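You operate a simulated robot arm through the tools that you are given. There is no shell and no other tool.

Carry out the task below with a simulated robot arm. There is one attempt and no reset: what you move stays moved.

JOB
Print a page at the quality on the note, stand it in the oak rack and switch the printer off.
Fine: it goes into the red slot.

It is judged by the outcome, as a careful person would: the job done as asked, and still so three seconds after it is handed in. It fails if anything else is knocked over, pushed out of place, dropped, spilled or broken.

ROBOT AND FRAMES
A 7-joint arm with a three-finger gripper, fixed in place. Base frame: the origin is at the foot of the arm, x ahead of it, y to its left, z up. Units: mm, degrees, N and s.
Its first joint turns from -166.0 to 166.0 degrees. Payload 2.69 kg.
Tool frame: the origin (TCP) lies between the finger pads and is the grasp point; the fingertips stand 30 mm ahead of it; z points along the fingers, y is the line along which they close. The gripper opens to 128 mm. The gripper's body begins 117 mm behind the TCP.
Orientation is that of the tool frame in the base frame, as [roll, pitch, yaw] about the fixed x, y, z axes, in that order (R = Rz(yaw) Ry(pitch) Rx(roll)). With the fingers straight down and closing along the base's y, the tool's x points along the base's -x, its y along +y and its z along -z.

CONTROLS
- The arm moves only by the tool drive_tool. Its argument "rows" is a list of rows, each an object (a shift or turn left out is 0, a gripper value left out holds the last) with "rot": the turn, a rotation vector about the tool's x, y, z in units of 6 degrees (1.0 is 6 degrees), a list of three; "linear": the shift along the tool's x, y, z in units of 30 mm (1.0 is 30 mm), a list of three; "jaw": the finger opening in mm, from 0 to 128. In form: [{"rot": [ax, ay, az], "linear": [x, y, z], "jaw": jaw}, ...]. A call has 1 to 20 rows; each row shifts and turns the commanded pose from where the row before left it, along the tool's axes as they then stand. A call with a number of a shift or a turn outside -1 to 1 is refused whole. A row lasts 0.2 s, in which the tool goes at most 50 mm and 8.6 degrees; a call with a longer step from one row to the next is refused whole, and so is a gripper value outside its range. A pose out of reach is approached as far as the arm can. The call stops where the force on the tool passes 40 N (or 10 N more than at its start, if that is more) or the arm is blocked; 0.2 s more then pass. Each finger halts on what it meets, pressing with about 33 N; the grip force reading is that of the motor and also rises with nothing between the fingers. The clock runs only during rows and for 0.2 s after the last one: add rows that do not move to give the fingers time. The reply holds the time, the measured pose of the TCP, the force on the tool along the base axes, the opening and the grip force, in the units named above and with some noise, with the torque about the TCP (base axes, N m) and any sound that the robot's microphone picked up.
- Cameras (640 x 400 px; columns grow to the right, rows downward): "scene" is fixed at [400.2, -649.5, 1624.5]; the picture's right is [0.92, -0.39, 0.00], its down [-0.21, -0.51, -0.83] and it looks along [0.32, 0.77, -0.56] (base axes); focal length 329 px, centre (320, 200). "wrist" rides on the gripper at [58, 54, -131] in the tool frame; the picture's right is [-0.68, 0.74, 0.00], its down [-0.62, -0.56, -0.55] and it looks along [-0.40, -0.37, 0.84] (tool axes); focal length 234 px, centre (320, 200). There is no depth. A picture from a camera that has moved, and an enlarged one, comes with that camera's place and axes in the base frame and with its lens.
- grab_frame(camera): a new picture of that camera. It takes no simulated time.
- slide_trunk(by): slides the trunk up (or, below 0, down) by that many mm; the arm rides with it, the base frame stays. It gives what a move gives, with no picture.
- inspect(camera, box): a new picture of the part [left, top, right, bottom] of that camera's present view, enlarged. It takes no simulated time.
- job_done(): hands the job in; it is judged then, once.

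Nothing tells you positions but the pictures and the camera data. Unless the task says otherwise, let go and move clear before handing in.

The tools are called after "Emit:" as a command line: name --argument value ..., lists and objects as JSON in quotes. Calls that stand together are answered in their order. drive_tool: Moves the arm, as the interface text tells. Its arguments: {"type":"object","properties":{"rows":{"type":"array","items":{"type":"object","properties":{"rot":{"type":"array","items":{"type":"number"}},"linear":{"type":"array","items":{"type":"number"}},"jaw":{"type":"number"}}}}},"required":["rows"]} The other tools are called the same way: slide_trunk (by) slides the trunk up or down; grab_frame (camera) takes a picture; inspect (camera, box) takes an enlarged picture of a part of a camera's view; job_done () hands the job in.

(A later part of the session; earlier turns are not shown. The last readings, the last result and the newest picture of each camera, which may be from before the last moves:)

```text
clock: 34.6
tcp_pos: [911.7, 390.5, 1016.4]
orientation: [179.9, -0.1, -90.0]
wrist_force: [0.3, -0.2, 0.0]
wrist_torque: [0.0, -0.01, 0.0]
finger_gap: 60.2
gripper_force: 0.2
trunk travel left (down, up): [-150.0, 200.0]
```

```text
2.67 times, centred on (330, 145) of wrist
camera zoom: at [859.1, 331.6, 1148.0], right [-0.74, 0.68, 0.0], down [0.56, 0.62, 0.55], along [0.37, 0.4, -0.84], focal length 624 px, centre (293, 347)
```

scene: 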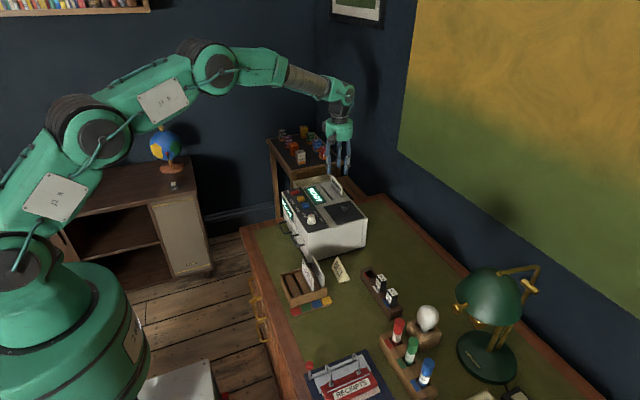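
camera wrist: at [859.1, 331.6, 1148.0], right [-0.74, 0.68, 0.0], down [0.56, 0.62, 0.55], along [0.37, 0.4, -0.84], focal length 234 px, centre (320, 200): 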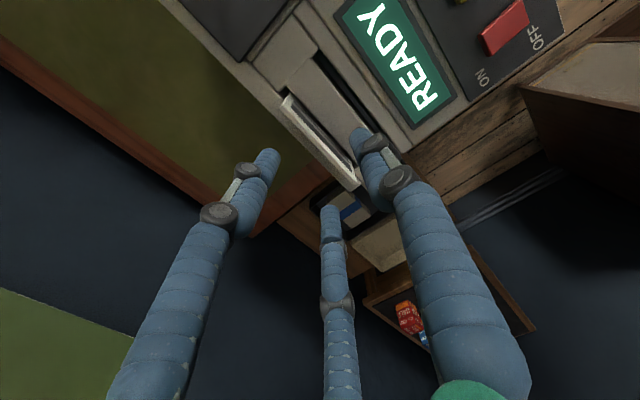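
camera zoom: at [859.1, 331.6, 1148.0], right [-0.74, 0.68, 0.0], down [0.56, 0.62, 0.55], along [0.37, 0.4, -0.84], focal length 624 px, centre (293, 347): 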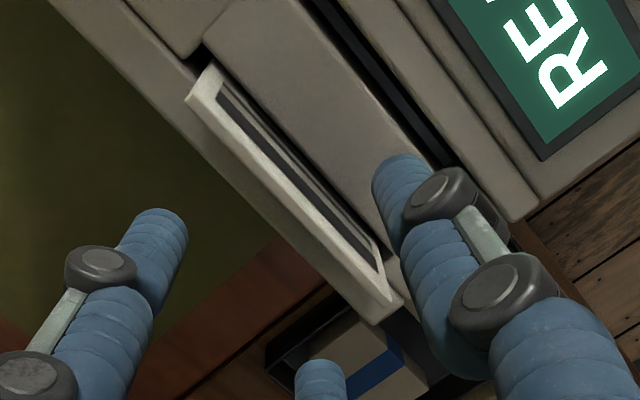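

The page is centred at about (910, 390). I'll descend over it with TCP going to z≈926.

Emit:
drive_tool --rows '[{"linear": [0, 0.06, 0.9]}, {"linear": [0, 0, 0.9]}, {"linear": [0, 0, 0.8]}, {"linear": [0, 0, 0.4]}, {}, {}]'

Emit:
inspect --camera "wrist" --box '[240, 70, 420, 220]'

Emit:
inspect --camera "scene" --box '[310, 150, 370, 210]'

```text
clock: 36.0
tcp_pos: [910.1, 393.2, 929.3]
orientation: [-179.6, 0.1, -90.1]
wrist_force: [-3.4, -1.8, 28.6]
wrist_torque: [-0.91, -0.5, -0.09]
finger_gap: 62.5
gripper_force: 1.9
trunk travel left (down, up): [-150.0, 200.0]
```

```text
2.67 times, centred on (330, 145) of wrist
camera zoom: at [856.2, 334.0, 1060.1], right [-0.74, 0.68, 0.0], down [0.56, 0.62, 0.55], along [0.37, 0.41, -0.83], focal length 624 px, centre (293, 347)
```

zoom: 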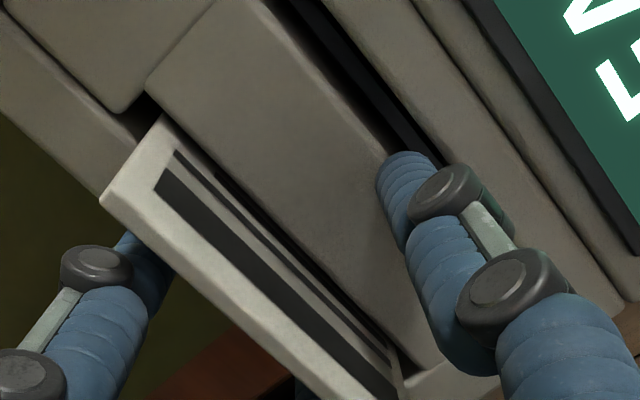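

```text
6.67 times, centred on (340, 180) of scene
camera zoom: at [400.2, -649.5, 1624.5], right [0.92, -0.39, 0.0], down [-0.21, -0.51, -0.83], along [0.32, 0.77, -0.56], focal length 2192 px, centre (187, 333)
```

zoom: 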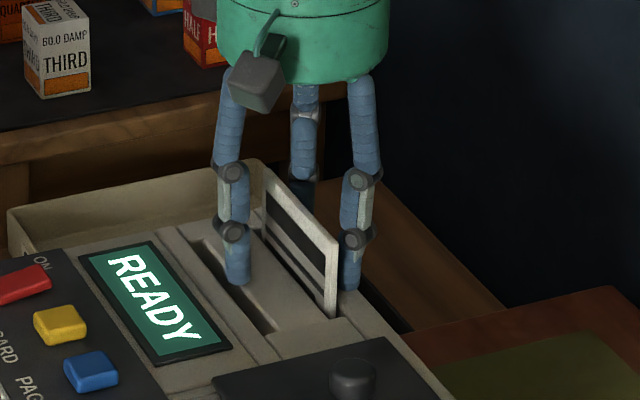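

A fingertip touched the raised strip in front of the slot at about z=899. I'll rise about 9 mm from the commanded pose before closing.

Emit:
drive_tool --rows '[{"linear": [0, 0, -0.3]}, {}, {}]'

```text
clock: 36.8
tcp_pos: [908.8, 392.3, 932.6]
orientation: [179.9, 0.0, -90.0]
wrist_force: [-0.9, 0.1, -0.1]
wrist_torque: [0.0, 0.05, 0.0]
finger_gap: 59.9
gripper_force: 0.0
trunk travel left (down, up): [-150.0, 200.0]
```

The load is gone, so I'll close on the page.

Emit:
drive_tool --rows '[{"jaw": 30}, {"jaw": 15}, {"jaw": 0}, {"jaw": 0}, {"jaw": 0}]'

Emit:
inspect --camera "wrist" --box '[240, 70, 420, 220]'

Emit:
inspect --camera "scene" --box '[310, 150, 370, 210]'

```text
clock: 38.0
tcp_pos: [910.5, 393.5, 933.1]
orientation: [-180.0, 0.0, -89.9]
wrist_force: [10.1, -0.9, -0.6]
wrist_torque: [-0.04, -0.33, 0.0]
finger_gap: 8.7
gripper_force: 33.1
trunk travel left (down, up): [-150.0, 200.0]
```

```text
2.67 times, centred on (330, 145) of wrist
camera zoom: at [857.3, 334.2, 1064.5], right [-0.74, 0.68, 0.0], down [0.57, 0.62, 0.55], along [0.37, 0.4, -0.84], focal length 624 px, centre (293, 347)
```

zoom: 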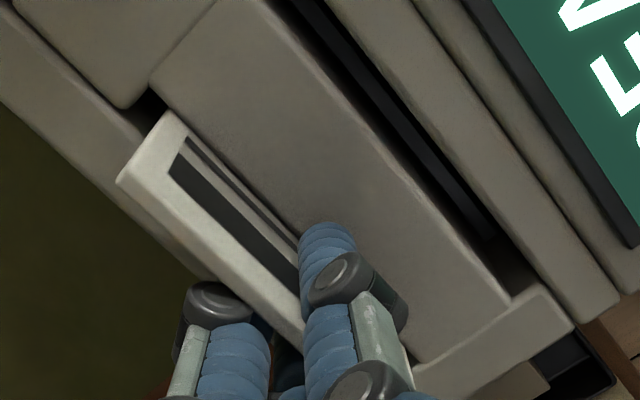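

```text
6.67 times, centred on (340, 180) of scene
camera zoom: at [400.2, -649.5, 1624.5], right [0.92, -0.39, 0.0], down [-0.21, -0.51, -0.83], along [0.32, 0.77, -0.56], focal length 2192 px, centre (187, 333)
```

zoom: 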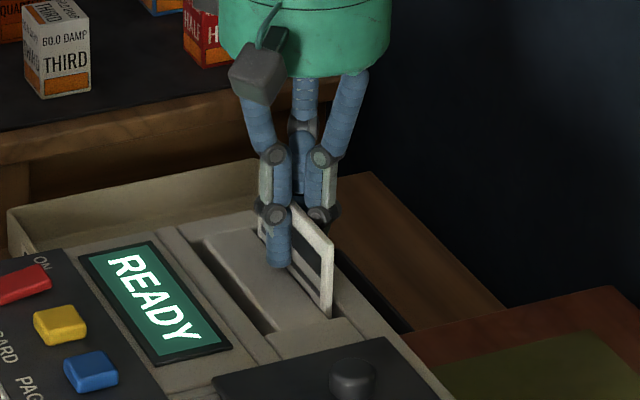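

The page is gripped at a gap of 8.7 mm. I'll pull it slowly straight up.

Emit:
drive_tool --rows '[{"linear": [0, 0, -0.3]}, {"linear": [0, 0, -0.5]}, {"linear": [0, 0, -0.6]}, {"linear": [0, 0, -0.6]}, {"linear": [0, 0, -0.6]}, {"linear": [0, 0, -0.6]}, {}]'

Emit:
inspect --camera "scene" --box '[310, 140, 370, 210]'

```text
clock: 39.6
tcp_pos: [908.5, 392.1, 1028.2]
orientation: [180.0, 0.0, -90.0]
wrist_force: [0.1, -0.9, 0.7]
wrist_torque: [0.0, 0.01, 0.0]
finger_gap: 8.3
gripper_force: 32.9
trunk travel left (down, up): [-150.0, 200.0]
```

```text
5.71 times, centred on (340, 175) of scene
camera zoom: at [400.2, -649.5, 1624.5], right [0.92, -0.39, 0.0], down [-0.21, -0.51, -0.83], along [0.32, 0.77, -0.56], focal length 1879 px, centre (206, 343)
```

zoom: 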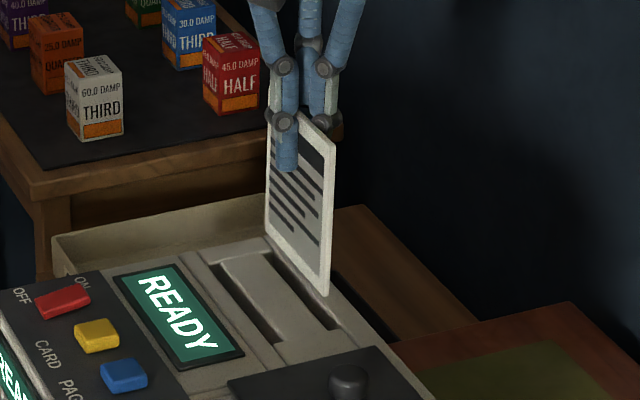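

The page is out, with its bottom about 112 mm below the TCP. I'll lift it higher and look at the rack in detail.

Emit:
drive_tool --rows '[{"linear": [0, 0, -0.9]}, {"linear": [0, 0, -0.9]}, {"linear": [0, 0, -0.9]}, {}]'

Emit:
inspect --camera "scene" --box '[280, 255, 335, 315]'

Emit:
inspect --camera "scene" --box '[310, 120, 370, 200]'

```text
clock: 40.6
tcp_pos: [907.0, 392.6, 1110.3]
orientation: [180.0, 0.0, -90.0]
wrist_force: [-0.7, 0.2, -0.1]
wrist_torque: [0.03, -0.01, 0.02]
finger_gap: 8.1
gripper_force: 33.3
trunk travel left (down, up): [-150.0, 200.0]
```

```text
6.67 times, centred on (308, 285) of scene
camera zoom: at [400.2, -649.5, 1624.5], right [0.92, -0.39, 0.0], down [-0.21, -0.51, -0.83], along [0.32, 0.77, -0.56], focal length 2192 px, centre (403, -367)
```

zoom: 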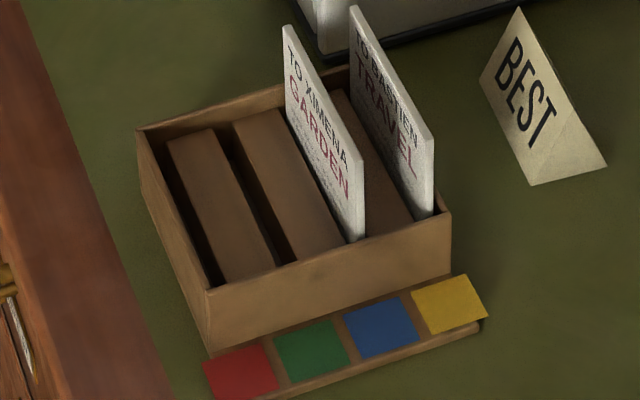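

```text
5.00 times, centred on (340, 160) of scene
camera zoom: at [400.2, -649.5, 1624.5], right [0.92, -0.39, 0.0], down [-0.21, -0.51, -0.83], along [0.32, 0.77, -0.56], focal length 1644 px, centre (220, 400)
```

zoom: 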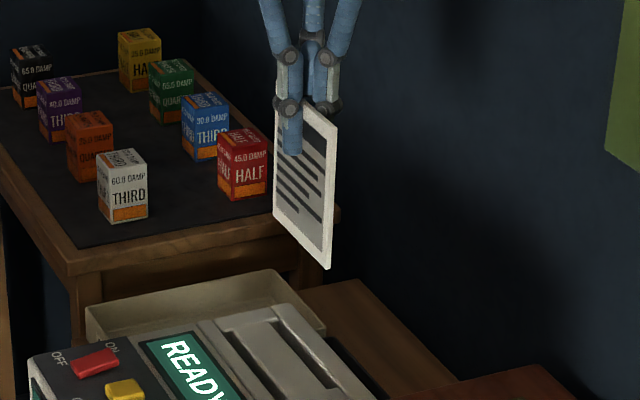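

The rack turns out to be nearly axis-aligned at about x 582–708, y 28–141, top z≈782, with the red slot at the low-x end. I'll carry the page to a staging point just short of that slot so the camera can see under the page.

Emit:
drive_tool --rows '[{"linear": [0.733, 0.814, 0.1]}, {"linear": [0.733, 0.814, 0.1]}, {"linear": [0.733, 0.814, 0.1]}, {"linear": [0.733, 0.814, 0.1]}, {"linear": [0.733, 0.814, 0.1]}, {"linear": [0.733, 0.814, 0.1]}, {"linear": [0.733, 0.814, 0.1]}, {"linear": [0.733, 0.814, 0.3]}, {"linear": [0.733, 0.814, 0.5]}, {"linear": [0.733, 0.814, 0.5]}, {"linear": [0.733, 0.814, 0.5]}, {"linear": [0.733, 0.814, 0.5]}, {"linear": [0.733, 0.814, 0.5]}, {"linear": [0.733, 0.814, 0.5]}, {}, {}]'

Emit:
grab_frame --camera "wrist"

Emit:
grab_frame --camera "scene"

```text
clock: 44.0
tcp_pos: [566.4, 84.4, 987.3]
orientation: [-180.0, 0.0, -89.9]
wrist_force: [0.2, -0.2, -0.6]
wrist_torque: [-0.04, -0.01, -0.02]
finger_gap: 8.3
gripper_force: 33.0
trunk travel left (down, up): [-150.0, 200.0]
```

```text
taken
camera wrist: at [513.6, 25.4, 1119.1], right [-0.74, 0.68, 0.0], down [0.57, 0.62, 0.55], along [0.37, 0.4, -0.84], focal length 234 px, centre (320, 200)
```

wrist: 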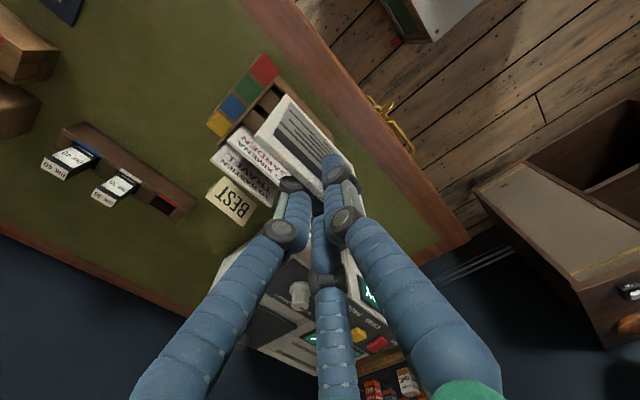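

```text
taken
```

scene: 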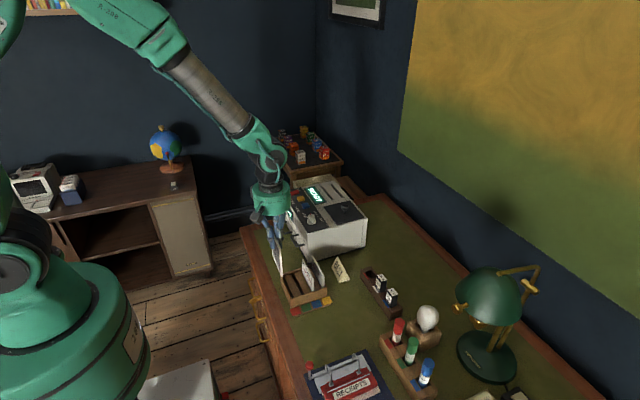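

Emit:
inspect --camera "wrist" --box '[190, 50, 350, 210]'

Emit:
inspect --camera "scene" --box '[250, 220, 340, 315]'

```text
2.50 times, centred on (270, 130) of wrist
camera zoom: at [513.6, 25.4, 1119.1], right [-0.74, 0.68, 0.0], down [0.57, 0.62, 0.55], along [0.37, 0.4, -0.84], focal length 585 px, centre (445, 375)
```

zoom: 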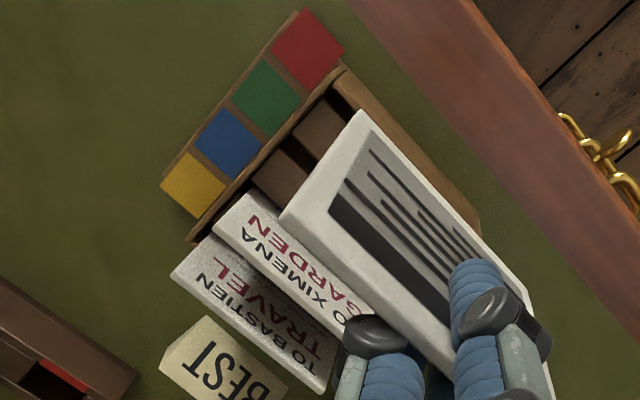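

```text
4.21 times, centred on (295, 268) of scene
camera zoom: at [400.2, -649.5, 1624.5], right [0.92, -0.39, 0.0], down [-0.21, -0.51, -0.83], along [0.32, 0.77, -0.56], focal length 1384 px, centre (425, -84)
```

zoom: 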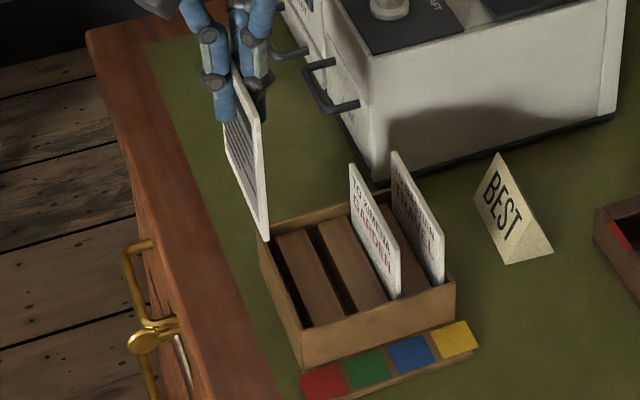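

I'll zoom in tighter to measure the rack and page corners.

Emit:
inspect --camera "wrist" --box '[280, 60, 400, 170]'

Emit:
inspect --camera "wrist" --box '[240, 60, 320, 120]'

Emit:
inspect --camera "scene" --box '[285, 260, 325, 310]'

```text
3.64 times, centred on (340, 115) of wrist
camera zoom: at [513.6, 25.4, 1119.1], right [-0.74, 0.68, 0.0], down [0.57, 0.62, 0.55], along [0.37, 0.4, -0.84], focal length 852 px, centre (247, 509)
```

zoom: 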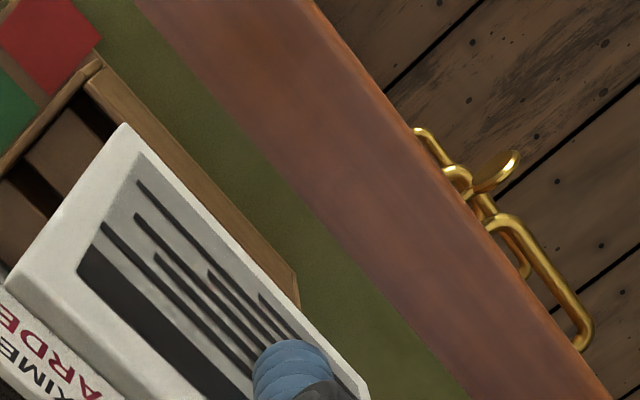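

```text
6.67 times, centred on (280, 90) of wrist
camera zoom: at [513.6, 25.4, 1119.1], right [-0.74, 0.68, 0.0], down [0.57, 0.62, 0.55], along [0.37, 0.4, -0.84], focal length 1561 px, centre (587, 933)
```

zoom: 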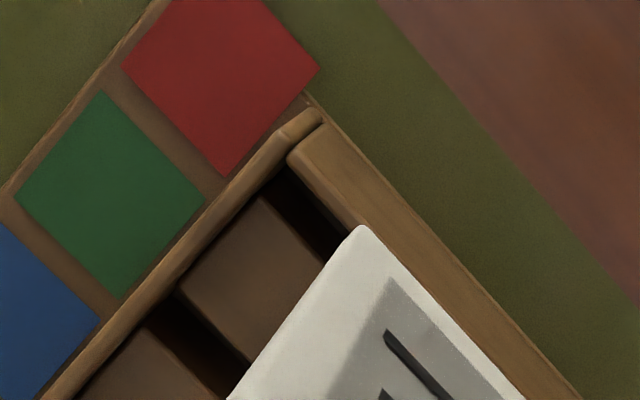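

```text
8.00 times, centred on (305, 285) of scene
camera zoom: at [400.2, -649.5, 1624.5], right [0.92, -0.39, 0.0], down [-0.21, -0.51, -0.83], along [0.32, 0.77, -0.56], focal length 2630 px, centre (440, -480)
```

zoom: 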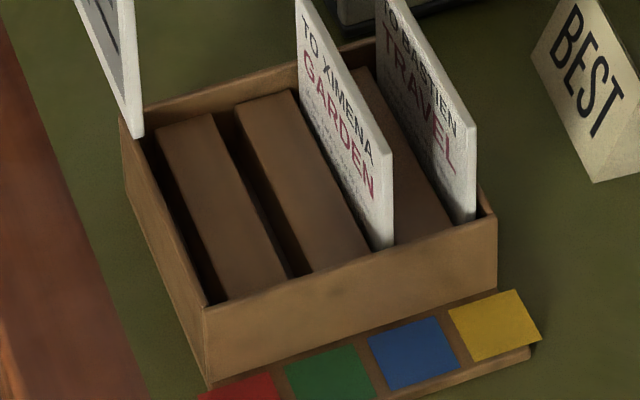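

Measurements from both cameras agree. The desk is at z≈753 and the rack top at z≈799. The red slot is centred near x≈585 and y≈67, and the page bottom is 115 mm below the TCP. I'll hover the page about 9 mm above the slot and check the alignment.

Emit:
drive_tool --rows '[{"linear": [0.25, -0.31, 0]}, {"linear": [0.24, -0.31, 0.5]}, {"linear": [0, 0, 0.8]}, {"linear": [0, 0, 0.8]}, {}, {}]'

Emit:
inspect --camera "wrist" --box '[280, 60, 400, 170]'

Emit:
inspect --camera "wrist" --box '[240, 60, 320, 120]'

Emit:
inspect --camera "scene" --box '[280, 255, 320, 305]'

```text
clock: 45.4
tcp_pos: [583.4, 68.1, 927.0]
orientation: [-180.0, 0.1, -89.9]
wrist_force: [-0.1, 0.4, -0.9]
wrist_torque: [-0.02, 0.01, 0.02]
finger_gap: 8.5
gripper_force: 33.0
trunk travel left (down, up): [-150.0, 200.0]
```

```text
3.64 times, centred on (340, 115) of wrist
camera zoom: at [530.7, 10.2, 1058.5], right [-0.74, 0.68, 0.0], down [0.57, 0.62, 0.55], along [0.37, 0.4, -0.84], focal length 852 px, centre (247, 509)
```

zoom: 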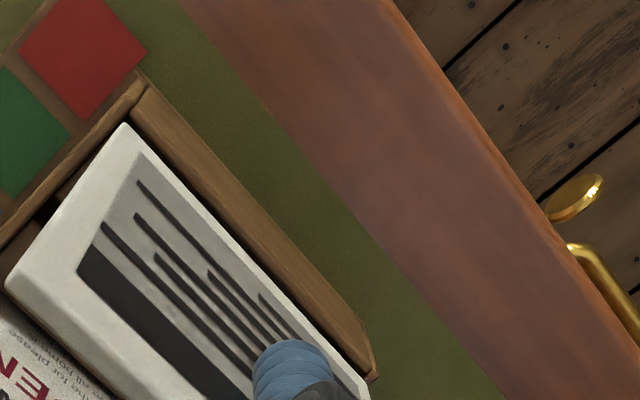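

```text
6.67 times, centred on (280, 90) of wrist
camera zoom: at [530.7, 10.2, 1058.5], right [-0.74, 0.68, 0.0], down [0.57, 0.62, 0.55], along [0.37, 0.4, -0.84], focal length 1561 px, centre (587, 933)
```

zoom: 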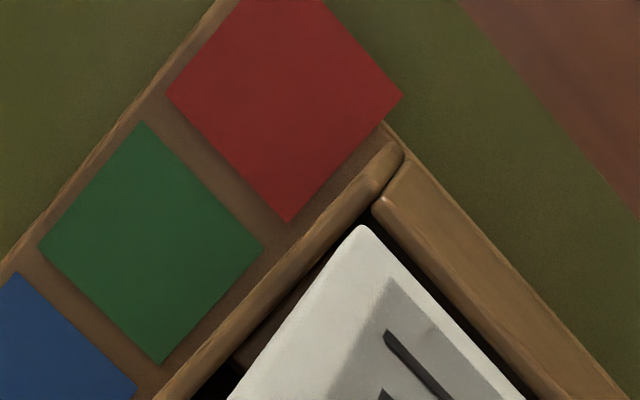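

```text
8.00 times, centred on (300, 280) of scene
camera zoom: at [400.2, -649.5, 1624.5], right [0.92, -0.39, 0.0], down [-0.21, -0.51, -0.83], along [0.32, 0.77, -0.56], focal length 2630 px, centre (480, -440)
```

zoom: 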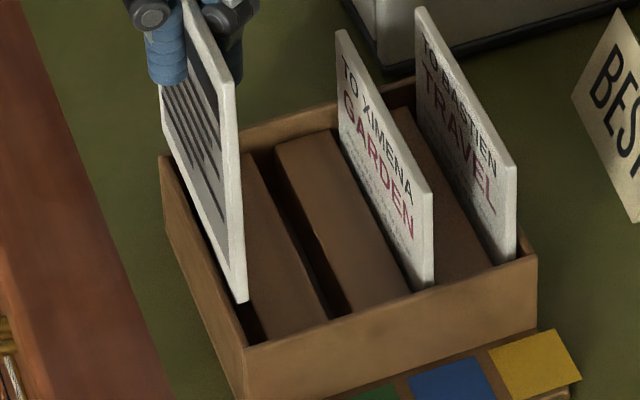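

By triangulation the page bottom is nearer z≈822. Relative to the slot, the page needs about +5 mm in x and +4 mm in y. I'll apply that, lower a little and re-check.

Emit:
drive_tool --rows '[{"linear": [-0.13, -0.17, 0]}, {"linear": [0, 0, 0.4]}, {}, {}]'

Emit:
inspect --camera "wrist" --box '[280, 60, 400, 170]'

Emit:
inspect --camera "wrist" --box '[240, 60, 320, 120]'

Emit:
inspect --camera "scene" --box '[280, 260, 310, 305]'

```text
clock: 46.4
tcp_pos: [588.5, 73.2, 915.9]
orientation: [179.9, 0.0, -90.0]
wrist_force: [-0.1, -0.2, 0.5]
wrist_torque: [0.03, -0.03, -0.03]
finger_gap: 8.2
gripper_force: 32.6
trunk travel left (down, up): [-150.0, 200.0]
```

```text
3.64 times, centred on (340, 115) of wrist
camera zoom: at [535.9, 13.8, 1047.2], right [-0.74, 0.68, 0.0], down [0.57, 0.62, 0.55], along [0.37, 0.4, -0.84], focal length 852 px, centre (247, 509)
```

zoom: 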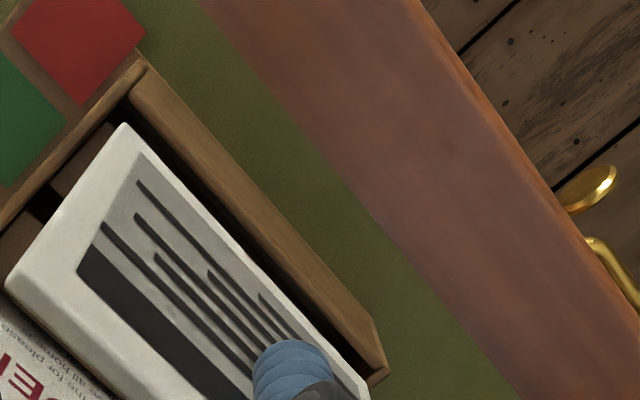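

```text
6.67 times, centred on (280, 90) of wrist
camera zoom: at [535.9, 13.8, 1047.2], right [-0.74, 0.68, 0.0], down [0.57, 0.62, 0.55], along [0.37, 0.4, -0.84], focal length 1561 px, centre (587, 933)
```

zoom: 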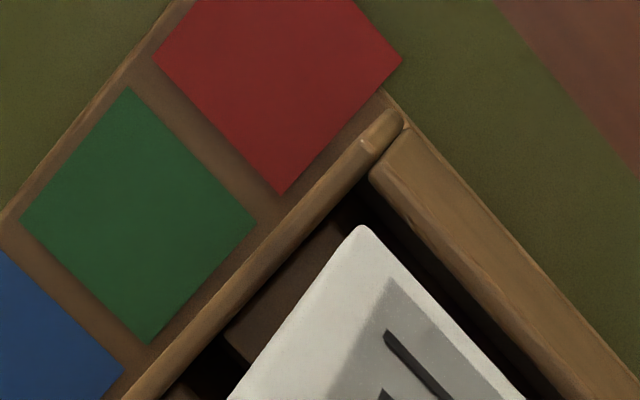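

```text
8.89 times, centred on (295, 282) of scene
camera zoom: at [400.2, -649.5, 1624.5], right [0.92, -0.39, 0.0], down [-0.21, -0.51, -0.83], along [0.32, 0.77, -0.56], focal length 2923 px, centre (542, -533)
```

zoom: 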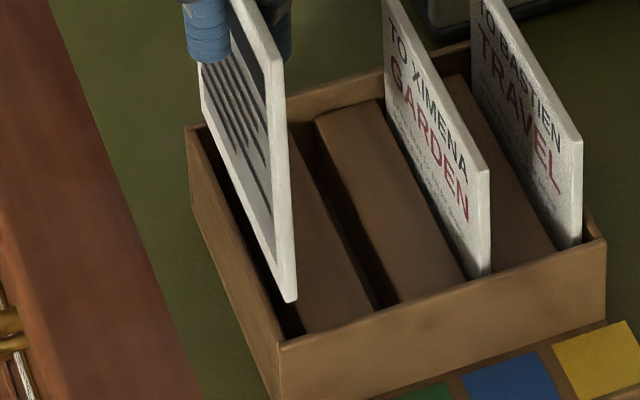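

The page now sits over the slot. I'll nudge it −1.2 mm in x, then lower slowly and watch the force.

Emit:
drive_tool --rows '[{"linear": [0.02, 0.04, 0]}, {"linear": [0, 0, 0.15]}, {"linear": [0, 0, 0.15]}, {"linear": [0, 0, 0.15]}, {"linear": [0, 0, 0.15]}, {}]'

Emit:
inspect --camera "wrist" --box '[260, 60, 380, 150]'

Emit:
inspect --camera "scene" --box '[280, 260, 310, 305]'

```text
clock: 47.8
tcp_pos: [587.9, 72.3, 896.7]
orientation: [-179.9, 0.0, -90.0]
wrist_force: [-0.1, 0.1, 0.7]
wrist_torque: [0.01, -0.03, -0.01]
finger_gap: 8.3
gripper_force: 33.4
trunk travel left (down, up): [-150.0, 200.0]
```

```text
4.44 times, centred on (320, 105) of wrist
camera zoom: at [534.7, 13.3, 1028.4], right [-0.74, 0.68, 0.0], down [0.57, 0.62, 0.55], along [0.37, 0.4, -0.84], focal length 1041 px, centre (320, 622)
```

zoom: 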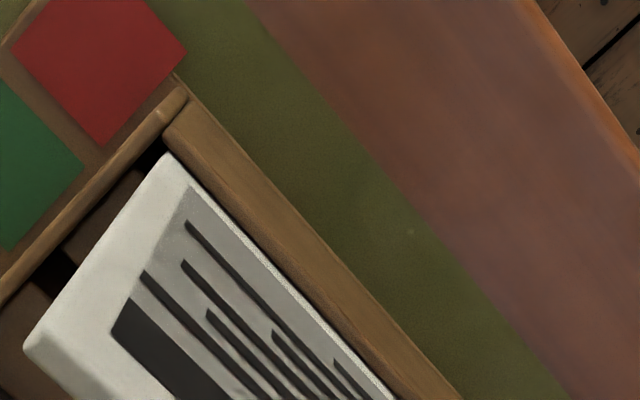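

```text
8.89 times, centred on (295, 282) of scene
camera zoom: at [400.2, -649.5, 1624.5], right [0.92, -0.39, 0.0], down [-0.21, -0.51, -0.83], along [0.32, 0.77, -0.56], focal length 2923 px, centre (542, -533)
```

zoom: 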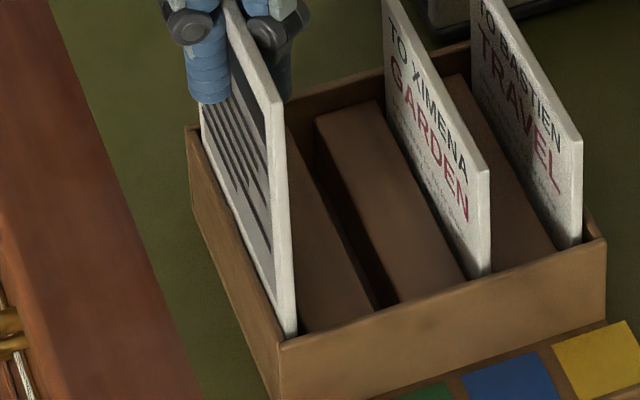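

There's no contact force and the page edge is now passing below the wall top, so it's going in. I'll continue down slowly.

Emit:
drive_tool --rows '[{"linear": [0, 0, 0.15]}, {"linear": [0, 0, 0.15]}, {"linear": [0, 0, 0.15]}, {}]'

Emit:
inspect --camera "wrist" --box '[260, 60, 380, 150]'

Emit:
inspect --camera "scene" --box '[280, 260, 310, 305]'

```text
clock: 48.8
tcp_pos: [589.3, 73.0, 883.4]
orientation: [180.0, 0.1, -90.1]
wrist_force: [1.2, 0.0, -0.4]
wrist_torque: [-0.01, 0.0, -0.01]
finger_gap: 8.1
gripper_force: 33.3
trunk travel left (down, up): [-150.0, 200.0]
```

```text
4.44 times, centred on (320, 105) of wrist
camera zoom: at [536.0, 14.0, 1014.9], right [-0.74, 0.68, 0.0], down [0.57, 0.62, 0.55], along [0.37, 0.4, -0.84], focal length 1041 px, centre (320, 622)
```

zoom: 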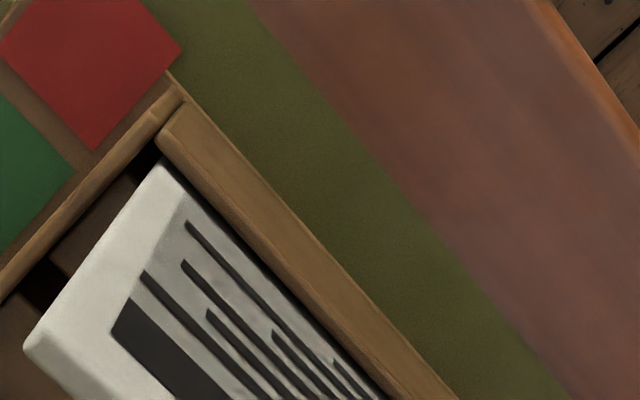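

```text
8.89 times, centred on (295, 282) of scene
camera zoom: at [400.2, -649.5, 1624.5], right [0.92, -0.39, 0.0], down [-0.21, -0.51, -0.83], along [0.32, 0.77, -0.56], focal length 2923 px, centre (542, -533)
```

zoom: 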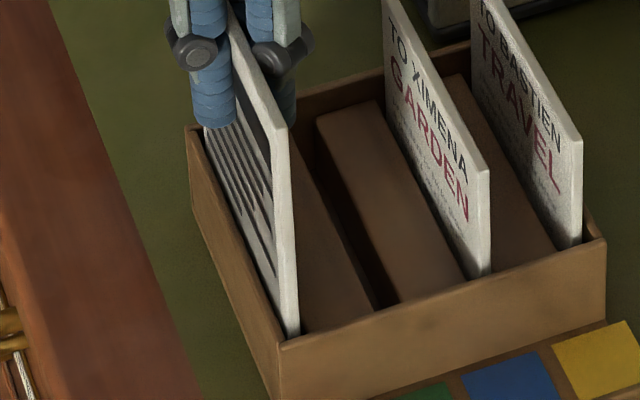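

It's sinking in freely. I'll go on until it reaches the slot floor.

Emit:
drive_tool --rows '[{"linear": [0, 0, 0.15]}, {"linear": [0, 0, 0.15]}, {"linear": [0, 0, 0.1]}, {"linear": [0, 0, 0.1]}, {}]'

```text
clock: 50.0
tcp_pos: [589.5, 72.4, 866.1]
orientation: [180.0, 0.0, -90.0]
wrist_force: [0.3, -0.4, -0.2]
wrist_torque: [-0.05, 0.06, 0.0]
finger_gap: 8.1
gripper_force: 32.7
trunk travel left (down, up): [-150.0, 200.0]
```

Emit:
drive_tool --rows '[{"linear": [0, 0, 0.1]}, {"linear": [0, 0, 0.1]}, {"linear": [0, 0, 0.1]}, {}]'

Emit:
inspect --camera "wrist" --box '[240, 60, 380, 170]'

Emit:
inspect --camera "scene" --box '[280, 250, 330, 310]'

```text
clock: 51.0
tcp_pos: [589.2, 73.3, 860.8]
orientation: [-179.9, 0.0, -90.0]
wrist_force: [-3.3, -2.2, 26.9]
wrist_torque: [-0.23, 0.4, -0.03]
finger_gap: 8.4
gripper_force: 33.0
trunk travel left (down, up): [-150.0, 200.0]
```

```text
3.64 times, centred on (310, 115) of wrist
camera zoom: at [536.9, 13.8, 991.6], right [-0.74, 0.68, 0.0], down [0.56, 0.62, 0.55], along [0.37, 0.4, -0.83], focal length 852 px, centre (356, 509)
```

zoom: 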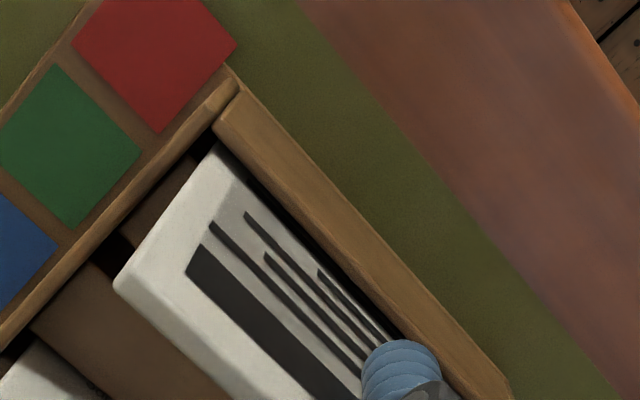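

```text
6.67 times, centred on (305, 280) of scene
camera zoom: at [400.2, -649.5, 1624.5], right [0.92, -0.39, 0.0], down [-0.21, -0.51, -0.83], along [0.32, 0.77, -0.56], focal length 2192 px, centre (420, -333)
```

zoom: 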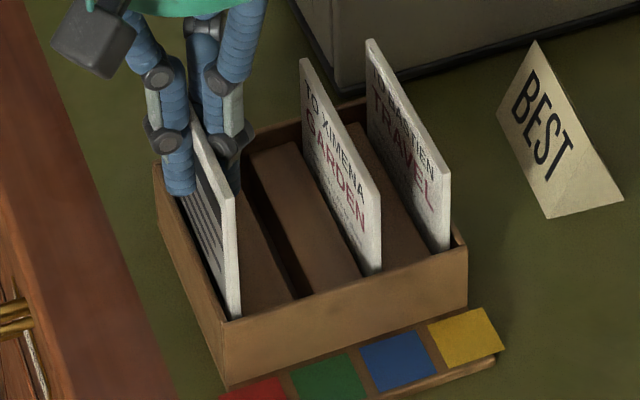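

The page touched the slot floor with 27 N and its top is level with the other cards. I'll take off the load, open the fingers and rise straight up.

Emit:
drive_tool --rows '[{"linear": [0, 0, -0.09]}, {}, {"jaw": 20}, {"jaw": 40}, {"jaw": 50}, {}]'

Emit:
inspect --camera "scene" --box '[280, 250, 330, 310]'

Emit:
inspect --camera "wrist" --box '[220, 60, 400, 200]'

```text
clock: 52.4
tcp_pos: [589.0, 73.3, 861.5]
orientation: [-180.0, 0.0, -90.0]
wrist_force: [-0.3, -0.3, -0.2]
wrist_torque: [-0.01, -0.01, 0.02]
finger_gap: 50.4
gripper_force: 0.2
trunk travel left (down, up): [-150.0, 200.0]
```

```text
6.67 times, centred on (305, 280) of scene
camera zoom: at [400.2, -649.5, 1624.5], right [0.92, -0.39, 0.0], down [-0.21, -0.51, -0.83], along [0.32, 0.77, -0.56], focal length 2192 px, centre (420, -333)
```

zoom: 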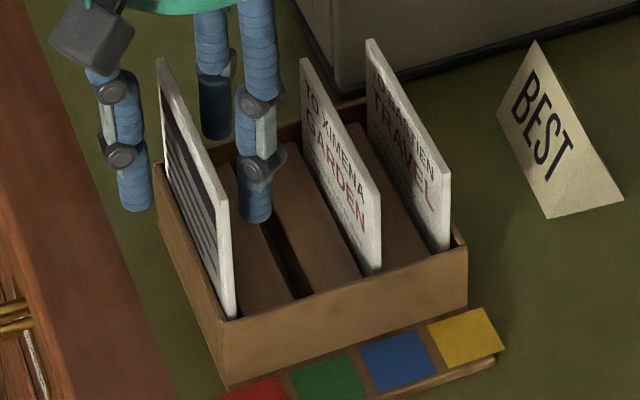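

```text
2.86 times, centred on (310, 130) of wrist
camera zoom: at [536.3, 13.8, 993.2], right [-0.74, 0.68, 0.0], down [0.57, 0.62, 0.55], along [0.37, 0.4, -0.84], focal length 669 px, centre (349, 400)
```

zoom: 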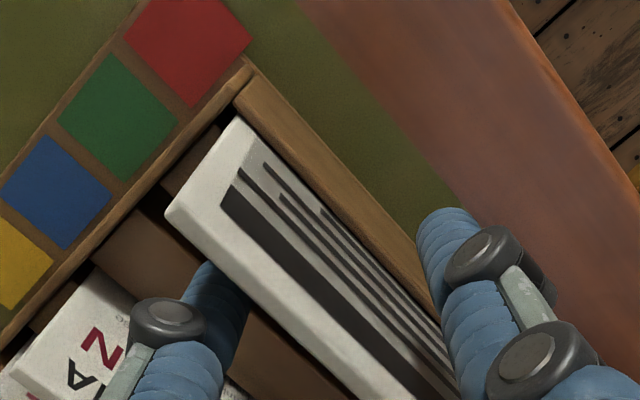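

The page stands in the red slot, leaning slightly like a normal card. I'll rise clear of it.

Emit:
drive_tool --rows '[{"linear": [0, 0, -0.5]}, {"linear": [0, 0, -0.8]}, {"linear": [0, 0, -1]}, {"linear": [0, 0, -1]}, {"linear": [0, 0, -1]}, {"linear": [0, 0, -1]}, {"linear": [0, 0, -1]}, {}]'

Emit:
inspect --camera "scene" --box '[280, 240, 330, 310]'

Emit:
inspect --camera "scene" --box '[280, 170, 350, 230]'

```text
clock: 54.2
tcp_pos: [588.7, 75.5, 1046.9]
orientation: [179.9, 0.1, -90.0]
wrist_force: [0.0, -0.1, 0.2]
wrist_torque: [0.03, -0.06, 0.01]
finger_gap: 49.9
gripper_force: 0.1
trunk travel left (down, up): [-150.0, 200.0]
```

```text
5.71 times, centred on (305, 275) of scene
camera zoom: at [400.2, -649.5, 1624.5], right [0.92, -0.39, 0.0], down [-0.21, -0.51, -0.83], along [0.32, 0.77, -0.56], focal length 1879 px, centre (406, -229)
```

zoom: 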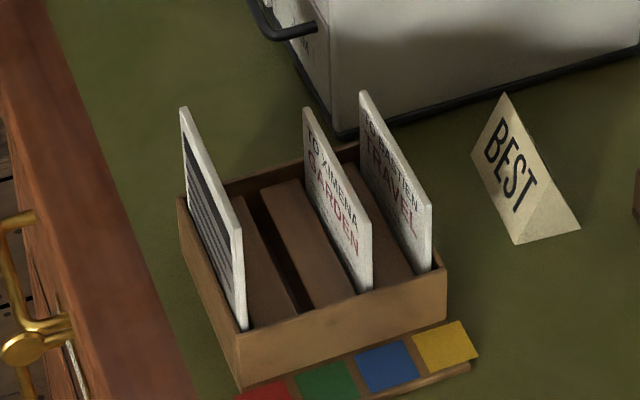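

```text
6.67 times, centred on (315, 200) of scene
camera zoom: at [400.2, -649.5, 1624.5], right [0.92, -0.39, 0.0], down [-0.21, -0.51, -0.83], along [0.32, 0.77, -0.56], focal length 2192 px, centre (353, 200)
```

zoom: 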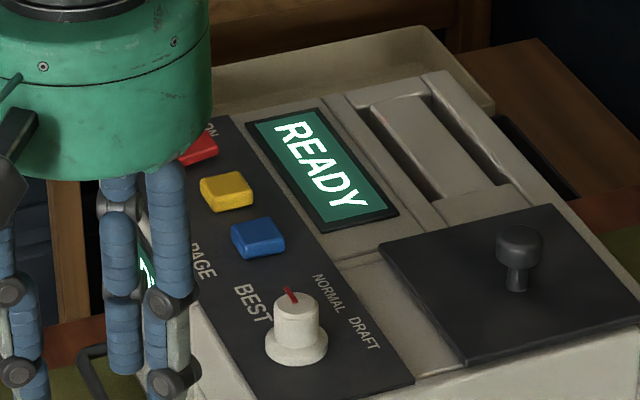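

Next is the red rocker at about (738, 424, 906), whose OFF end is the low-x side. I'll move above it with closed fingers and inspect.

Emit:
drive_tool --rows '[{"linear": [-0.968, -0.387, 0]}, {"linear": [-0.968, -0.387, 0]}, {"linear": [-0.968, -0.387, 0]}, {"linear": [-0.968, -0.387, 0], "jaw": 0}, {"linear": [-0.968, -0.387, 0]}, {"linear": [-0.968, -0.387, 0]}, {"linear": [-0.968, -0.387, 0]}, {"linear": [-0.968, -0.387, 0]}, {"linear": [-0.968, -0.387, 0]}, {"linear": [-0.968, -0.387, 0]}, {"linear": [-0.968, -0.387, 0]}, {"linear": [-0.968, -0.387, 0]}, {}, {}]'

Emit:
inspect --camera "wrist" --box '[240, 80, 420, 220]'

Emit:
inspect --camera "scene" --box '[280, 170, 330, 220]'

```text
clock: 57.2
tcp_pos: [728.8, 422.4, 1049.4]
orientation: [180.0, 0.1, -90.0]
wrist_force: [-0.5, -0.3, 0.3]
wrist_torque: [-0.02, 0.01, 0.01]
finger_gap: 2.0
gripper_force: 31.4
trunk travel left (down, up): [-150.0, 200.0]
```

```text
2.86 times, centred on (330, 150) of wrist
camera zoom: at [675.8, 363.1, 1181.4], right [-0.74, 0.68, 0.0], down [0.57, 0.62, 0.55], along [0.37, 0.4, -0.84], focal length 669 px, centre (291, 343)
```

zoom: 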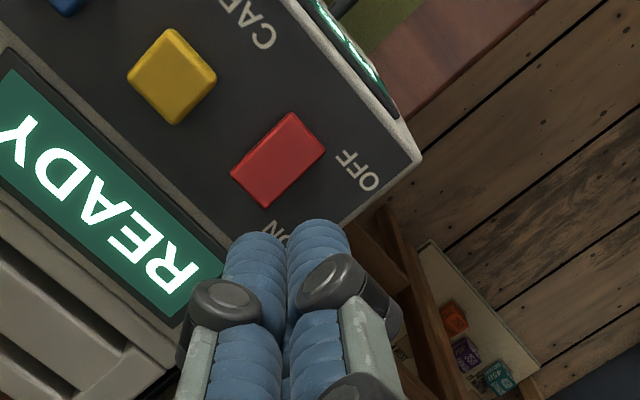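

```text
8.00 times, centred on (305, 195) of scene
camera zoom: at [400.2, -649.5, 1624.5], right [0.92, -0.39, 0.0], down [-0.21, -0.51, -0.83], along [0.32, 0.77, -0.56], focal length 2630 px, centre (440, 240)
```

zoom: 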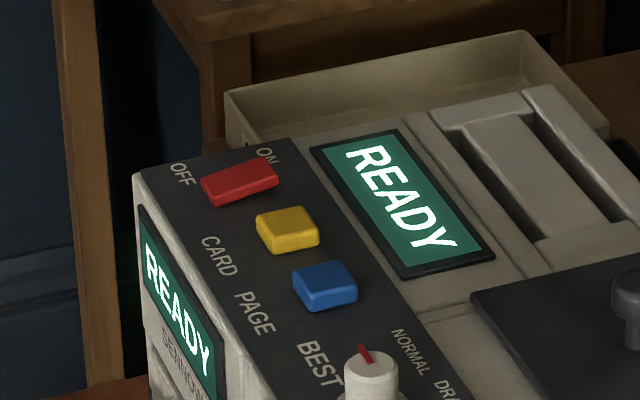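

The rocker spans x≈721–758 at y≈424. I'll press its OFF end at x≈723, going slowly at the bottom.

Emit:
drive_tool --rows '[{"linear": [-0.05, 0.18, 0.8]}, {"linear": [0, 0, 0.9]}, {"linear": [0, 0, 0.9]}, {"linear": [0, 0, 0.6]}, {}, {}]'

Emit:
inspect --camera "scene" --box '[280, 170, 330, 220]'

Emit:
inspect --camera "wrist" --box '[240, 80, 420, 220]'

```text
clock: 58.6
tcp_pos: [726.4, 423.1, 953.0]
orientation: [-179.9, 0.0, -89.9]
wrist_force: [-0.6, 0.3, -0.5]
wrist_torque: [-0.01, 0.0, 0.01]
finger_gap: 2.1
gripper_force: 31.4
trunk travel left (down, up): [-150.0, 200.0]
```

```text
8.00 times, centred on (305, 195) of scene
camera zoom: at [400.2, -649.5, 1624.5], right [0.92, -0.39, 0.0], down [-0.21, -0.51, -0.83], along [0.32, 0.77, -0.56], focal length 2630 px, centre (440, 240)
```

zoom: 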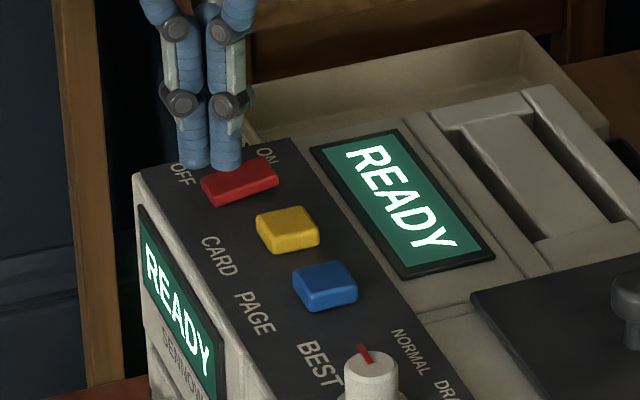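

```text
2.86 times, centred on (330, 150) of wrist
camera zoom: at [672.6, 364.6, 1085.2], right [-0.74, 0.68, 0.0], down [0.57, 0.62, 0.55], along [0.37, 0.4, -0.84], focal length 669 px, centre (291, 343)
```

zoom: 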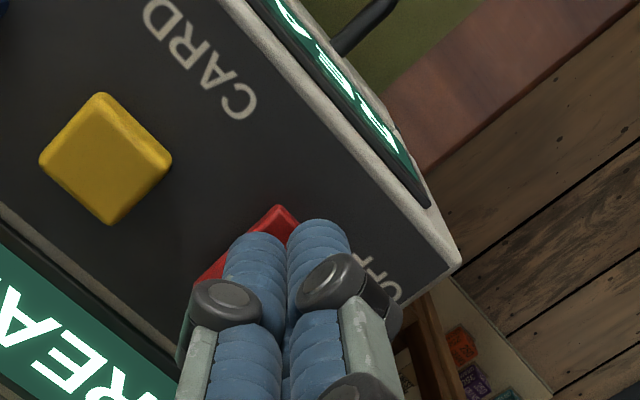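

I'll shift 3 mm further toward OFF and press in small steps.

Emit:
drive_tool --rows '[{"linear": [0, 0.1, 0.2]}, {"linear": [0, 0, 0.1]}, {"linear": [0, 0, 0.1]}, {"linear": [0, 0, 0.08]}, {}]'

Emit:
inspect --camera "scene" --box '[280, 170, 330, 220]'

```text
clock: 59.8
tcp_pos: [720.3, 424.4, 939.1]
orientation: [180.0, 0.0, -89.9]
wrist_force: [-0.6, -0.3, -1.1]
wrist_torque: [0.0, 0.0, 0.01]
finger_gap: 2.1
gripper_force: 30.9
trunk travel left (down, up): [-150.0, 200.0]
```

```text
8.00 times, centred on (305, 195) of scene
camera zoom: at [400.2, -649.5, 1624.5], right [0.92, -0.39, 0.0], down [-0.21, -0.51, -0.83], along [0.32, 0.77, -0.56], focal length 2630 px, centre (440, 240)
```

zoom: 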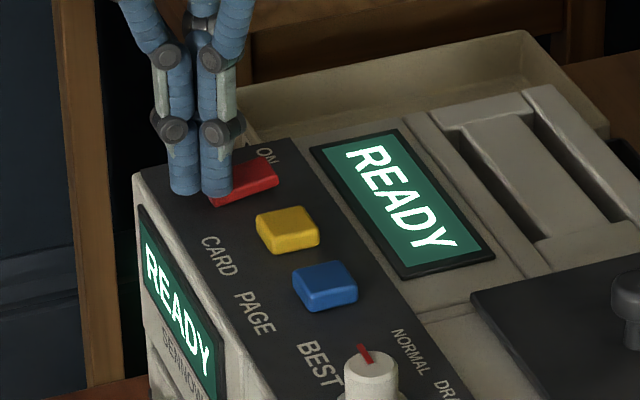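

The tips are a bit too far left, so I'll lift slightly, move +4 mm in x and press again.

Emit:
drive_tool --rows '[{"linear": [0, 0, -0.15]}, {"linear": [0, -0.15, 0]}, {}, {"linear": [0, 0, 0.15]}, {"linear": [0, 0, 0.08]}, {"linear": [0, 0, 0.08]}, {}]'

Emit:
inspect --camera "scene" --box '[280, 170, 330, 220]'

```text
clock: 61.4
tcp_pos: [724.8, 422.5, 938.2]
orientation: [-179.7, 0.1, -90.0]
wrist_force: [-10.9, -8.5, 37.0]
wrist_torque: [-0.24, -0.17, 0.0]
finger_gap: 2.1
gripper_force: 31.7
trunk travel left (down, up): [-150.0, 200.0]
```

```text
8.00 times, centred on (305, 195) of scene
camera zoom: at [400.2, -649.5, 1624.5], right [0.92, -0.39, 0.0], down [-0.21, -0.51, -0.83], along [0.32, 0.77, -0.56], focal length 2630 px, centre (440, 240)
```

zoom: 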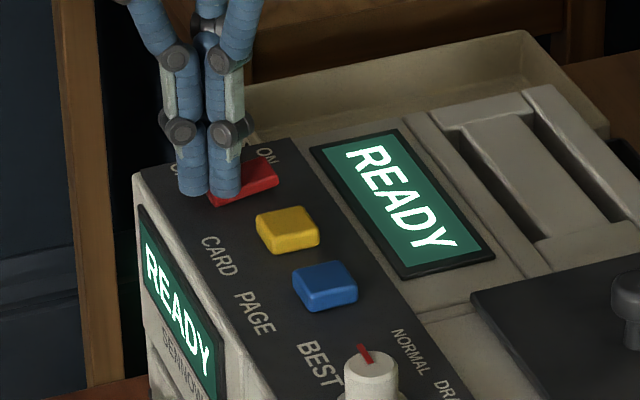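

There is 37 N of contact but no click or movement. I'll back off and look at the switch closely to understand it.

Emit:
drive_tool --rows '[{"linear": [0, 0, -0.5]}, {"linear": [0, 0, -1]}, {"linear": [0, 0, -1]}, {"linear": [0.8, 0.5, -0.5]}, {"linear": [0.8, 0.5, 0]}, {}, {}]'

Emit:
grab_frame --camera "wrist"

Emit:
inspect --camera "scene" --box '[290, 180, 320, 210]'

```text
clock: 63.0
tcp_pos: [694.2, 374.1, 1026.4]
orientation: [180.0, -0.1, -90.0]
wrist_force: [-0.4, 0.3, 0.1]
wrist_torque: [-0.01, 0.01, 0.01]
finger_gap: 2.0
gripper_force: 31.7
trunk travel left (down, up): [-150.0, 200.0]
```

```text
taken
camera wrist: at [642.2, 315.4, 1157.1], right [-0.74, 0.68, 0.0], down [0.57, 0.62, 0.55], along [0.37, 0.4, -0.84], focal length 234 px, centre (320, 200)
```

wrist: 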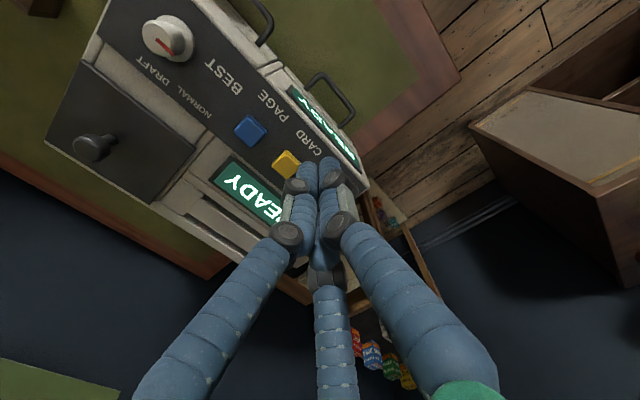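

```text
13.33 times, centred on (305, 195) of scene
camera zoom: at [400.2, -649.5, 1624.5], right [0.92, -0.39, 0.0], down [-0.21, -0.51, -0.83], along [0.32, 0.77, -0.56], focal length 4384 px, centre (520, 267)
```

zoom: 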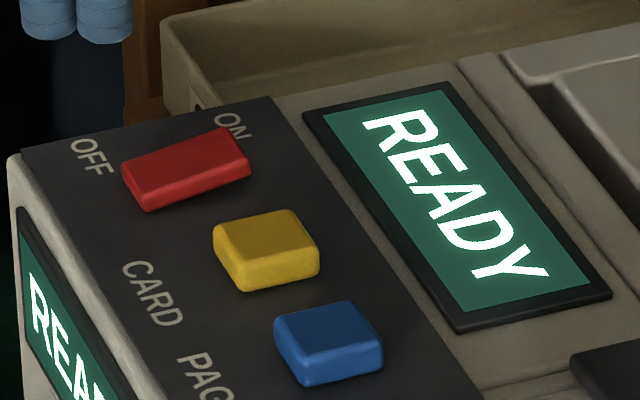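

The OFF end is the raised one, so pressing it is right, but my contact was too near the pivot. I'll press again further out on the OFF edge.

Emit:
drive_tool --rows '[{"linear": [-0.8, -0.4, 0]}, {"linear": [-0.8, -0.4, 0]}, {"linear": [0, 0, 0.9]}, {"linear": [0, 0, 0.9]}, {"linear": [0, 0, 0.8]}, {}, {}]'

Emit:
drive_tool --rows '[{"linear": [0, 0, 0.1]}, {"linear": [0, 0, 0.1]}, {"linear": [0, 0, 0.1]}, {"linear": [0, 0, 0.1]}, {}]'

Emit:
inspect --camera "scene" --box '[285, 175, 325, 210]'

```text
clock: 64.6
tcp_pos: [719.6, 420.8, 947.2]
orientation: [-180.0, 0.0, -90.0]
wrist_force: [0.3, 0.8, 0.5]
wrist_torque: [-0.02, -0.03, 0.0]
finger_gap: 2.0
gripper_force: 31.2
trunk travel left (down, up): [-150.0, 200.0]
```

```text
clock: 65.8
tcp_pos: [718.1, 421.7, 937.9]
orientation: [-179.8, 0.1, -89.9]
wrist_force: [-5.8, -5.1, 21.5]
wrist_torque: [-0.17, -0.1, -0.05]
finger_gap: 2.2
gripper_force: 31.2
trunk travel left (down, up): [-150.0, 200.0]
```

```text
11.43 times, centred on (305, 192) of scene
camera zoom: at [400.2, -649.5, 1624.5], right [0.92, -0.39, 0.0], down [-0.21, -0.51, -0.83], along [0.32, 0.77, -0.56], focal length 3758 px, centre (491, 286)
```

zoom: 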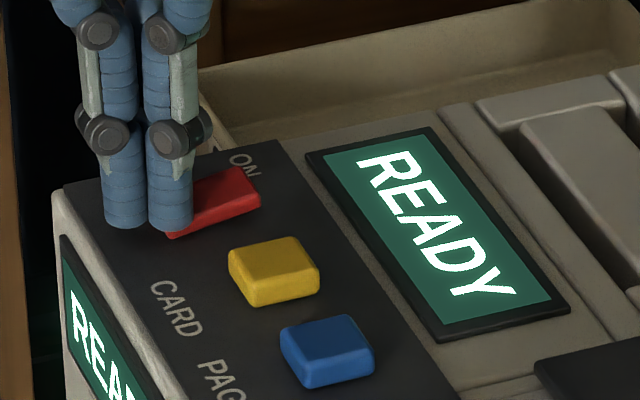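

Contact is now at the outer end. I'll press a bit harder in small steps.

Emit:
drive_tool --rows '[{"linear": [0, 0, 0.05]}, {"linear": [0, 0, 0.05]}, {}]'

```text
clock: 66.4
tcp_pos: [717.8, 422.1, 938.4]
orientation: [-179.7, 0.2, -89.9]
wrist_force: [-11.8, -9.8, 17.8]
wrist_torque: [-0.11, 0.09, -0.04]
finger_gap: 2.2
gripper_force: 31.6
trunk travel left (down, up): [-150.0, 200.0]
stopped in row 3: the force on the tool passed its limit at 42 N (the readings are from after the stop); the commanded pose is now the measured one
```

It doesn't move at 42 N. I'll lift and get a close wrist view of the switch with the fingers open.

Emit:
drive_tool --rows '[{"linear": [0, 0, -0.5]}, {"linear": [0, 0, -1]}, {"linear": [0.8, 0.5, -0.8], "jaw": 128}, {"linear": [0.8, 0.5, 0]}, {}, {}, {}]'

Emit:
grab_frame --camera "wrist"

Emit:
inspect --camera "scene" --box '[290, 180, 320, 210]'

```text
clock: 68.0
tcp_pos: [691.2, 375.1, 1003.7]
orientation: [-179.9, 0.2, -90.0]
wrist_force: [-0.5, 0.4, 0.5]
wrist_torque: [-0.03, -0.01, 0.01]
finger_gap: 128.1
gripper_force: 0.0
trunk travel left (down, up): [-150.0, 200.0]
```

```text
taken
camera wrist: at [637.5, 315.3, 1135.1], right [-0.74, 0.68, 0.0], down [0.56, 0.62, 0.55], along [0.37, 0.41, -0.83], focal length 234 px, centre (320, 200)
```

wrist: 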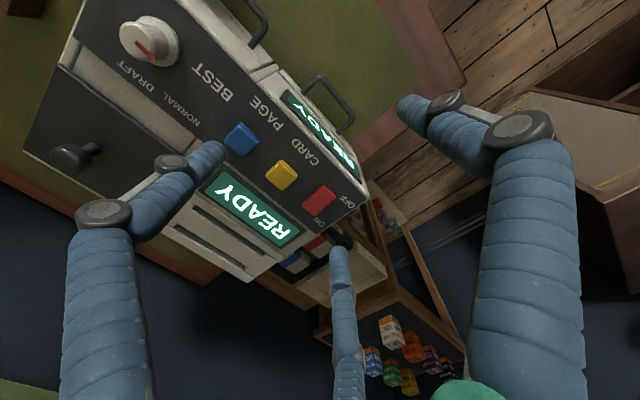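

```text
13.33 times, centred on (305, 195) of scene
camera zoom: at [400.2, -649.5, 1624.5], right [0.92, -0.39, 0.0], down [-0.21, -0.51, -0.83], along [0.32, 0.77, -0.56], focal length 4384 px, centre (520, 267)
```

zoom: 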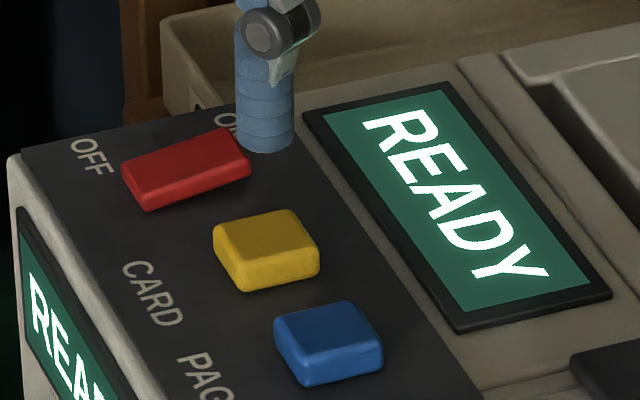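

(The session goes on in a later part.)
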